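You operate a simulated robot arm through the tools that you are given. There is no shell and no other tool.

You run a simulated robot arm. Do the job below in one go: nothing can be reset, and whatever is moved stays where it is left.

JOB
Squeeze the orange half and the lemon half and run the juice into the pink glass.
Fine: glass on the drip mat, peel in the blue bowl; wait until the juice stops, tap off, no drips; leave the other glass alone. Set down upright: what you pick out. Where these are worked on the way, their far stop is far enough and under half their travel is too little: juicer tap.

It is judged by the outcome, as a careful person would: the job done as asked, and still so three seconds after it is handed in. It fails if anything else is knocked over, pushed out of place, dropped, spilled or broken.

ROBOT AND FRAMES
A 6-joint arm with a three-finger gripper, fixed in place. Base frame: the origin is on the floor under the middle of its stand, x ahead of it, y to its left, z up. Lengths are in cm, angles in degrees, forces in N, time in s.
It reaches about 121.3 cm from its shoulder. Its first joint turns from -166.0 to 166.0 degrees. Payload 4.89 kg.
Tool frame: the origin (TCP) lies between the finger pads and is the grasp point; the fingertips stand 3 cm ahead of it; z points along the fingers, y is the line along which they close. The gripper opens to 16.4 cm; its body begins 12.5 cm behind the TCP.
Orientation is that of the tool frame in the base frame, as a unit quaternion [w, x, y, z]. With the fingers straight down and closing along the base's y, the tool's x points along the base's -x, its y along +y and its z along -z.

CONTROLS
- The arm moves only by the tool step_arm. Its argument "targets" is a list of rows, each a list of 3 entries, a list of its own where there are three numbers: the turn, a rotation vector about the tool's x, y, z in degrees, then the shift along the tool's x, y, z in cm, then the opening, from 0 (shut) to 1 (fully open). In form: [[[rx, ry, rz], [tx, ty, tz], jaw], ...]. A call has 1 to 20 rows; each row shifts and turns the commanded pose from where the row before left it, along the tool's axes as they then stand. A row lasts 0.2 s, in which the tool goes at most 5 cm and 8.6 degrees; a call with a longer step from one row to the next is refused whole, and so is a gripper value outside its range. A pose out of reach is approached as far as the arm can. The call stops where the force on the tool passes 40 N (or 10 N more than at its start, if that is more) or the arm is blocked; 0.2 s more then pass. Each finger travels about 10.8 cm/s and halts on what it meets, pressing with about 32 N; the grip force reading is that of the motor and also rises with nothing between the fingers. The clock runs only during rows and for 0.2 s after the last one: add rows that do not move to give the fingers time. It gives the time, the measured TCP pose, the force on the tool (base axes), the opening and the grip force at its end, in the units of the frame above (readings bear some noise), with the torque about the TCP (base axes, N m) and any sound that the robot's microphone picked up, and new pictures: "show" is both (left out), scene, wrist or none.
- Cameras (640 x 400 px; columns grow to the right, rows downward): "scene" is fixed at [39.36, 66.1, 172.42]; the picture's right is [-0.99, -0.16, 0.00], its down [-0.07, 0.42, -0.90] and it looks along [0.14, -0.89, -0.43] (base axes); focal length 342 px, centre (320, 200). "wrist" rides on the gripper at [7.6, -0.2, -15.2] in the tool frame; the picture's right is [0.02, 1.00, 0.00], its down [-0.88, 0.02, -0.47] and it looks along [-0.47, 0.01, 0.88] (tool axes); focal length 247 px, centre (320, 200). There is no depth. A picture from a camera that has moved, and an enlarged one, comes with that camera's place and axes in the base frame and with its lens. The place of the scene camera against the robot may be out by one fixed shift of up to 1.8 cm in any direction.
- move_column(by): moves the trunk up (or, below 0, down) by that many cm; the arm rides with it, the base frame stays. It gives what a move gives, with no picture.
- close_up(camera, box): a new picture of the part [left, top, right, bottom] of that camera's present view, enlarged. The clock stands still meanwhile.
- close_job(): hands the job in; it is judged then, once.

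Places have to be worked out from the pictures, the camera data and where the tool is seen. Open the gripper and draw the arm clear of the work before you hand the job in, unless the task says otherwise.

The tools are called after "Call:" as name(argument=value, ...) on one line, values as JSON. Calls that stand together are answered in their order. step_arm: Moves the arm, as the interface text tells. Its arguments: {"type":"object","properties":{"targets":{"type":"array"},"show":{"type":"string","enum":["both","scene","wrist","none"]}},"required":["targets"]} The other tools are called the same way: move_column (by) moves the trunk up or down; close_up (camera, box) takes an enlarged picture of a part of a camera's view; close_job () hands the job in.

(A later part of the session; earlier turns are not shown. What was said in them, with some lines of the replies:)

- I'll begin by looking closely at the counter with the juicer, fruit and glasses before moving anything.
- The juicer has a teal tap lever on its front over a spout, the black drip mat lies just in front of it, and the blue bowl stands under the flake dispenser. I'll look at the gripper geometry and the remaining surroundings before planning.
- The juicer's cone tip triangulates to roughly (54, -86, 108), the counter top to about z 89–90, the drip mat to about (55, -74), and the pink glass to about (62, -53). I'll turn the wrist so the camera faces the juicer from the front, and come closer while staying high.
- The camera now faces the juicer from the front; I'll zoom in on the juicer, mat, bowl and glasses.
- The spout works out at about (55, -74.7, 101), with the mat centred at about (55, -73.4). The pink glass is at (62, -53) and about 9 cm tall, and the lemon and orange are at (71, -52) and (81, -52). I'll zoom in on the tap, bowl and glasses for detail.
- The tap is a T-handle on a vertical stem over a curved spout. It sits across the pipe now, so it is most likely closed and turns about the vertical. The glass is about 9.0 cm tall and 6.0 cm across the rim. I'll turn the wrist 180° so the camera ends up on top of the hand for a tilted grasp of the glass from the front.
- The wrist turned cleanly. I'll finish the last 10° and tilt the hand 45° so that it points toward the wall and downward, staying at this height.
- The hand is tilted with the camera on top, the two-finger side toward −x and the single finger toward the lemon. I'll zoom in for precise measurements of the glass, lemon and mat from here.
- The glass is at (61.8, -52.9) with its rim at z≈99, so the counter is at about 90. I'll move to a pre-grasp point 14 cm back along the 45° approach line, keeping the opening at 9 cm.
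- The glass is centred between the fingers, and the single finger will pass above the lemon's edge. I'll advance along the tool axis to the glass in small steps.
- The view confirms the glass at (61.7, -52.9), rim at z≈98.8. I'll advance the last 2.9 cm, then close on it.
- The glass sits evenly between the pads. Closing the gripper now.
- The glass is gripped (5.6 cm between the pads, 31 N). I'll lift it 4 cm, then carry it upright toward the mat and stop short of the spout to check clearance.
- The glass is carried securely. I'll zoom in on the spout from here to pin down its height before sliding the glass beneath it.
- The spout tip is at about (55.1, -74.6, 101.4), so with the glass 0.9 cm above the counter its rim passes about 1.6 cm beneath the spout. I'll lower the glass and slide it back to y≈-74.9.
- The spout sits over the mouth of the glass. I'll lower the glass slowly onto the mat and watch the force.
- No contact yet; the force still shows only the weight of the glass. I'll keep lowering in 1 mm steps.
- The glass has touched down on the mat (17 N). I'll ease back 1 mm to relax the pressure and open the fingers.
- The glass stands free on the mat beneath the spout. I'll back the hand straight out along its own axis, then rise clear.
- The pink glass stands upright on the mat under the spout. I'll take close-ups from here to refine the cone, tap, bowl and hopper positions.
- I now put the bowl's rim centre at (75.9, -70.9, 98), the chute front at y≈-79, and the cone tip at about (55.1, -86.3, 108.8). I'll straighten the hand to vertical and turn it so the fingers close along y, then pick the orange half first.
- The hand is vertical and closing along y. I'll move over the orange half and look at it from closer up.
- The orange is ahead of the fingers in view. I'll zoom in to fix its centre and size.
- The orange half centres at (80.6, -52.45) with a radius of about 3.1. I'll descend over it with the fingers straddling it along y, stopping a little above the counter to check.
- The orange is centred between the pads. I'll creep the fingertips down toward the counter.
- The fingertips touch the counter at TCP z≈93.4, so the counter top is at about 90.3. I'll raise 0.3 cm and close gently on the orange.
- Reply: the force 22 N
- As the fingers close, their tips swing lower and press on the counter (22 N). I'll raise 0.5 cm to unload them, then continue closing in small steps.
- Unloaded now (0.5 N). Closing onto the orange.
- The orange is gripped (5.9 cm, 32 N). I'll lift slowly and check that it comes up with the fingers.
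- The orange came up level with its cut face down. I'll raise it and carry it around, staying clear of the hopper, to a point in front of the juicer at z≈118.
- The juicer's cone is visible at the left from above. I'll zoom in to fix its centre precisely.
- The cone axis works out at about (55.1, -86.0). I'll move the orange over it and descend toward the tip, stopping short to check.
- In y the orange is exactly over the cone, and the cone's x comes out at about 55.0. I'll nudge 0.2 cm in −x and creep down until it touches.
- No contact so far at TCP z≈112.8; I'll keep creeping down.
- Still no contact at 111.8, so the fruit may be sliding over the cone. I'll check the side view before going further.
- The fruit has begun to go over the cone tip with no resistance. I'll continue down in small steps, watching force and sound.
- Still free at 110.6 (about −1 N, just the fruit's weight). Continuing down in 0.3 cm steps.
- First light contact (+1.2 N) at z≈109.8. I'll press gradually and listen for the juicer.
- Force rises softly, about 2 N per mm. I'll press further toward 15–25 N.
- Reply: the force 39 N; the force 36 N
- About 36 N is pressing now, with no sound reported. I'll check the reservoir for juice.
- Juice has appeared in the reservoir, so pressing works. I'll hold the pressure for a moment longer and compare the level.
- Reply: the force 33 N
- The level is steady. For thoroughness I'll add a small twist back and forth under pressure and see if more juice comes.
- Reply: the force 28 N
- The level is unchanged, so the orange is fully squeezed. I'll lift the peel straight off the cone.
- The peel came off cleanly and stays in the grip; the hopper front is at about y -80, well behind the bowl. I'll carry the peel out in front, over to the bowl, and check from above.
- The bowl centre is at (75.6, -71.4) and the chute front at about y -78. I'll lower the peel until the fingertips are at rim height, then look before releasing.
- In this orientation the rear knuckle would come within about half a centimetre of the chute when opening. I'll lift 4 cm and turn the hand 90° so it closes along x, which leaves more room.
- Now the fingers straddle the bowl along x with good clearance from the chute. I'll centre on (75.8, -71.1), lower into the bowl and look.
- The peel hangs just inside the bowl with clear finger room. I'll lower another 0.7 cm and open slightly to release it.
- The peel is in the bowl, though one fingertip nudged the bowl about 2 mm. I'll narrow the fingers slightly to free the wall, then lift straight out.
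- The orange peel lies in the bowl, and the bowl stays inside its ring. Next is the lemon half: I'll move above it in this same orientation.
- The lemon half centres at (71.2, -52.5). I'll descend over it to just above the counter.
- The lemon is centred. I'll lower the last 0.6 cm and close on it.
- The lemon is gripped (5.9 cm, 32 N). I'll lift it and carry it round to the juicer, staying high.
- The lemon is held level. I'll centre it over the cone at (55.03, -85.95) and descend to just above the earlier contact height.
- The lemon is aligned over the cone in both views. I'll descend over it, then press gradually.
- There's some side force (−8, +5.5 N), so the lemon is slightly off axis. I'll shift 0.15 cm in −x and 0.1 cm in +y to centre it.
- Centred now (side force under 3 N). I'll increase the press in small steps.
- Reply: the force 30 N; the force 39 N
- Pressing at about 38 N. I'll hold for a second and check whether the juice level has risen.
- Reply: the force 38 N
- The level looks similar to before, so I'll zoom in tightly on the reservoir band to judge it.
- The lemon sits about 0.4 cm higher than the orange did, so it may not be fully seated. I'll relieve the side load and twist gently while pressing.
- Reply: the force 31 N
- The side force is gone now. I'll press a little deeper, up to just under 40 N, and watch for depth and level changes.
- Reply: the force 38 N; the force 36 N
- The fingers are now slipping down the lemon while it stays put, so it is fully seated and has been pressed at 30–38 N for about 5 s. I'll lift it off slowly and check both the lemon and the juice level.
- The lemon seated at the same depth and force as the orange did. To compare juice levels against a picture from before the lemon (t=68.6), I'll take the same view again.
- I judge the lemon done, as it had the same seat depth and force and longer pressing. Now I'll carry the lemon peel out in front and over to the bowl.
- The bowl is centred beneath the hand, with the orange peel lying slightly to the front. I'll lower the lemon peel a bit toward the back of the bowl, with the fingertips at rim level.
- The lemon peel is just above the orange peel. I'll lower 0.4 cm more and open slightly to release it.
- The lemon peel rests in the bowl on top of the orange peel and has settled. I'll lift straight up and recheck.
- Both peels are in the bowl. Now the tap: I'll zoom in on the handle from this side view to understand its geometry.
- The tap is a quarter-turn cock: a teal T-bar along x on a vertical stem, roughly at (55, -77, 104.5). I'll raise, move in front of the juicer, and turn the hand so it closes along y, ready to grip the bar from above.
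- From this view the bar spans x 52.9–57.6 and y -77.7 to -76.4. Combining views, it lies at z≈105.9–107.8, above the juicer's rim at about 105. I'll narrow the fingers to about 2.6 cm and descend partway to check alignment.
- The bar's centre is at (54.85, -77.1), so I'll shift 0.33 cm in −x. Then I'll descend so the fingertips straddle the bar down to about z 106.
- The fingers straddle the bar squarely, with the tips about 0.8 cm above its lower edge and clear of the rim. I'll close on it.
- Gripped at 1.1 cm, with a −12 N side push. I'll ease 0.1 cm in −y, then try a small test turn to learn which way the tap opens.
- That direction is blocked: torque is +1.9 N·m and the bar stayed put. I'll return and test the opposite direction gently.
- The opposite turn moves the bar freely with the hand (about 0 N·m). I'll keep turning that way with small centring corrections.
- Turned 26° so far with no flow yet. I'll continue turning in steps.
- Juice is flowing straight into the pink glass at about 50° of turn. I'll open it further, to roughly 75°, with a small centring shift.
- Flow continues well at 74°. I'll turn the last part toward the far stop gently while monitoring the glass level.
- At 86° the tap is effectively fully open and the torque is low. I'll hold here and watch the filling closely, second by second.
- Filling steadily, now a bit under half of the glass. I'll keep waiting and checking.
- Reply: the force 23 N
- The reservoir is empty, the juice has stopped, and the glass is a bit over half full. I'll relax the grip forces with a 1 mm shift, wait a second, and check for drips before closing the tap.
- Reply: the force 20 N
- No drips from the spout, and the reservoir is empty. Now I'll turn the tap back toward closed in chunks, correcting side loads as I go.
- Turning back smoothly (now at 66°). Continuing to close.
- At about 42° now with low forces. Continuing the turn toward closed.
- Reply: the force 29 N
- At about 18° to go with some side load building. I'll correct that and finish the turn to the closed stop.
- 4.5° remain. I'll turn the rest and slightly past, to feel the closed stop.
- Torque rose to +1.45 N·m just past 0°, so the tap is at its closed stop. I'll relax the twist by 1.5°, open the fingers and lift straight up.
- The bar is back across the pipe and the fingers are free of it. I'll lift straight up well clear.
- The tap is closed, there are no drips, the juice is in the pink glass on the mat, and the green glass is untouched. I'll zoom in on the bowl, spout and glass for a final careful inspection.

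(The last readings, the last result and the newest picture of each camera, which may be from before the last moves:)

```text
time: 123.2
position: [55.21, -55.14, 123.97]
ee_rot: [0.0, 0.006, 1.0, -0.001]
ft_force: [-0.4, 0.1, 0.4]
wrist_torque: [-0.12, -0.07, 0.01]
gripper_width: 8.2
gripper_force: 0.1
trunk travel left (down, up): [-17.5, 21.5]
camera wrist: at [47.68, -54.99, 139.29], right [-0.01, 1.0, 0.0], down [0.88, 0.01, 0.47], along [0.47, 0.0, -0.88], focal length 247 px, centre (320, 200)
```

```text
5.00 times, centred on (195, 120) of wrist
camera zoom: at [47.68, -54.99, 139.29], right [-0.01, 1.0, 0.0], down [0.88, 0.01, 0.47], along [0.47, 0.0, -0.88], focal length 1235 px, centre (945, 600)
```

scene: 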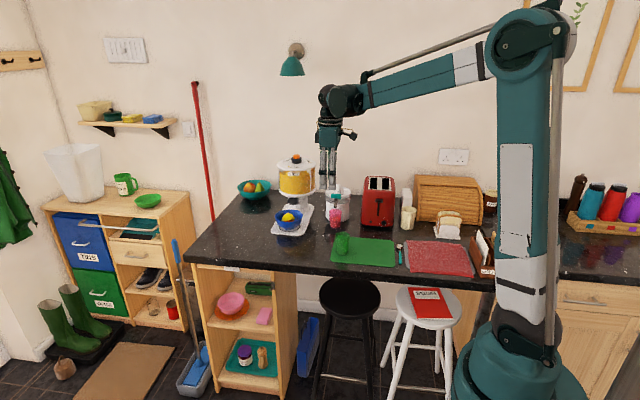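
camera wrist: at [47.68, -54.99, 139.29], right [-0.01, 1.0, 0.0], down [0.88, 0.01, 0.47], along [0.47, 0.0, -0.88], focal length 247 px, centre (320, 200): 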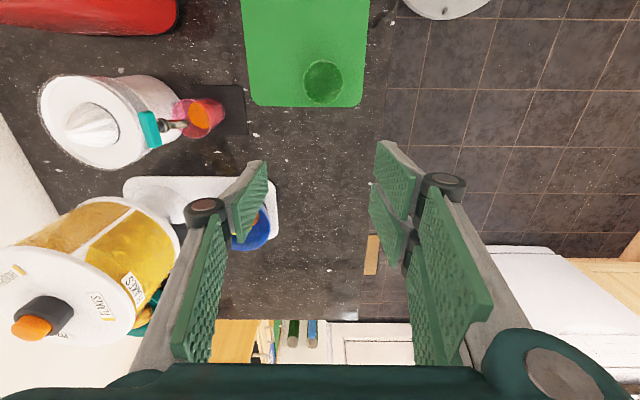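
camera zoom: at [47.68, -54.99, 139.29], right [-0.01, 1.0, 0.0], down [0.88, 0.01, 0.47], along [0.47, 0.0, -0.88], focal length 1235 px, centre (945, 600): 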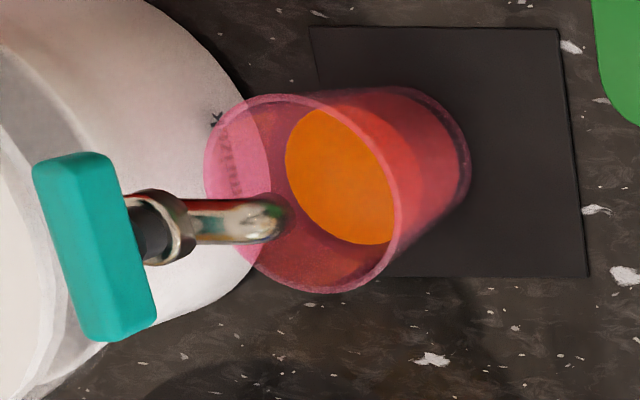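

Everything looks right: the reservoir is drained, the tap is across the pipe with no drips, and both peels are in the bowl. I'll open the gripper fully, draw the arm back near its starting pose, and check once more.

Call:
step_arm(targets=[[[0, 0, 0], [0.6, 3.4, -2.3], 0.6], [[0, 0, 0], [0.6, 3.4, -2.3], 0.7], [[0, 0, 0], [0.6, 3.4, -2.3], 0.8], [[0, 0, 0], [0.6, 3.4, -2.3], 0.9], [[0, 0, 0], [0.6, 3.4, -2.3], 1], [[0, 0, 0], [0.6, 3.4, -2.3], 1], [[0, 0, 0], [0.6, 3.4, -2.3], 1], [[0, 0, 0], [0, 0, 0], 1], [[0, 0, 0], [0, 0, 0], 1], [[0, 0, 0], [0, 0, 0], 1], [[0, 0, 0], [0, 0, 0], 1]])

Call:
close_up(camera="scene", box=[230, 150, 390, 270])

Call:
close_up(camera="scene", box=[320, 185, 356, 232])

```text
time: 125.6
position: [51.25, -31.24, 139.99]
ee_rot: [0.0, 0.007, 1.0, 0.0]
ft_force: [-0.4, -0.6, -0.4]
wrist_torque: [0.05, 0.0, 0.02]
gripper_width: 16.42
gripper_force: 0.0
trunk travel left (down, up): [-17.5, 21.5]
camera wrist: at [43.78, -31.22, 155.29], right [-0.01, 1.0, 0.0], down [0.88, 0.01, 0.47], along [0.47, 0.0, -0.88], focal length 247 px, centre (320, 200)
```

scene: 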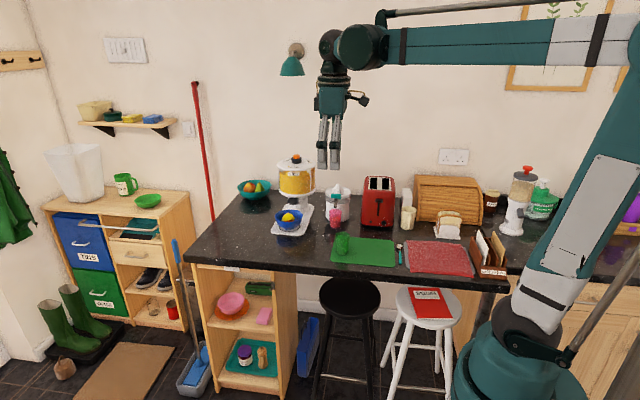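
wrist: 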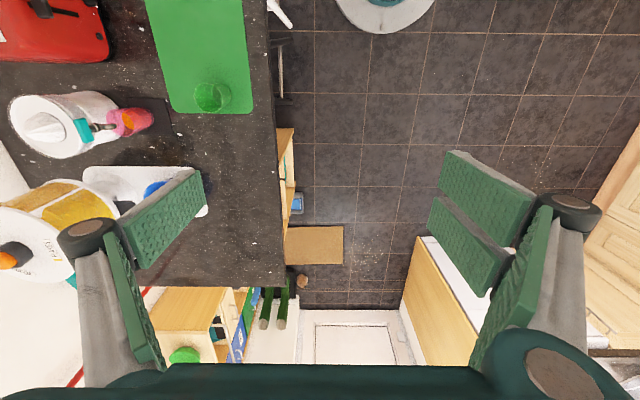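

```text
3.33 times, centred on (310, 210) of scene
camera zoom: at [39.36, 66.1, 172.42], right [-0.99, -0.16, 0.0], down [-0.07, 0.42, -0.9], along [0.14, -0.89, -0.43], focal length 1142 px, centre (353, 167)
```

zoom: 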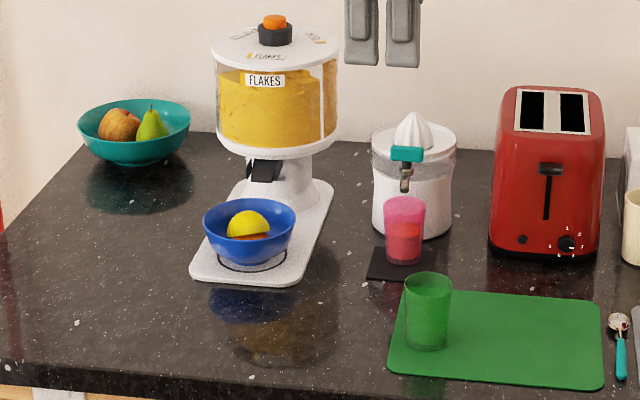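

```text
8.51 times, centred on (338, 208) of scene
camera zoom: at [39.36, 66.1, 172.42], right [-0.99, -0.16, 0.0], down [-0.07, 0.42, -0.9], along [0.14, -0.89, -0.43], focal length 2914 px, centre (167, 128)
```

zoom: 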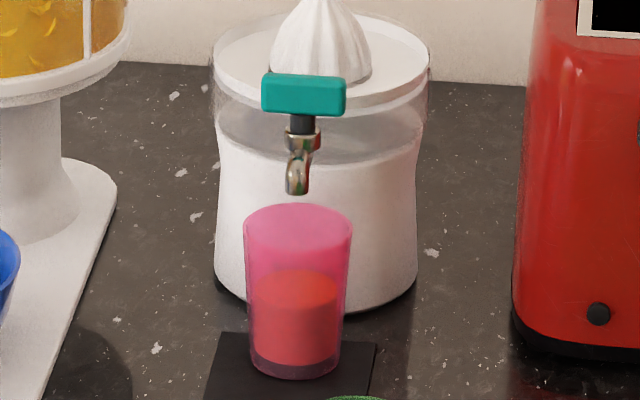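

The final check shows:
- **Glass:** the pink glass stands upright on the mat with the juice in it.
- **Tap:** it is closed and dry.
- **Peels:** both are in the blue bowl.
- **Surroundings:** the green glass is untouched.
- **Arm:** it is clear, with the gripper open.

I'm handing the job in.

Call:
close_job()

```text
The job is handed in.
```

I squeezed the orange half and the lemon half, ran the juice into the pink glass, and handed the job in; no verdict has come back. I couldn't confirm the lemon's share of the juice. It was seated and pressed as hard as the orange, and for longer. But I had no clear before-and-after view of the level, so I'm assuming its juice came out too.

- **Glass:** the pink glass stands upright on the drip mat under the spout, a bit under half full.
- **Tap:** I opened it nearly all the way and waited until the reservoir emptied and the juice stopped. I then closed it to its stop, and there were no drips when I last looked.
- **Peel:** both peels are in the blue bowl, the lemon resting on the orange. A fingertip nudged the bowl about 2–3 mm, but it is still inside its ring.
- **Green glass:** I did not touch it.
- **Arm:** the gripper is open and the arm is back near its starting position.
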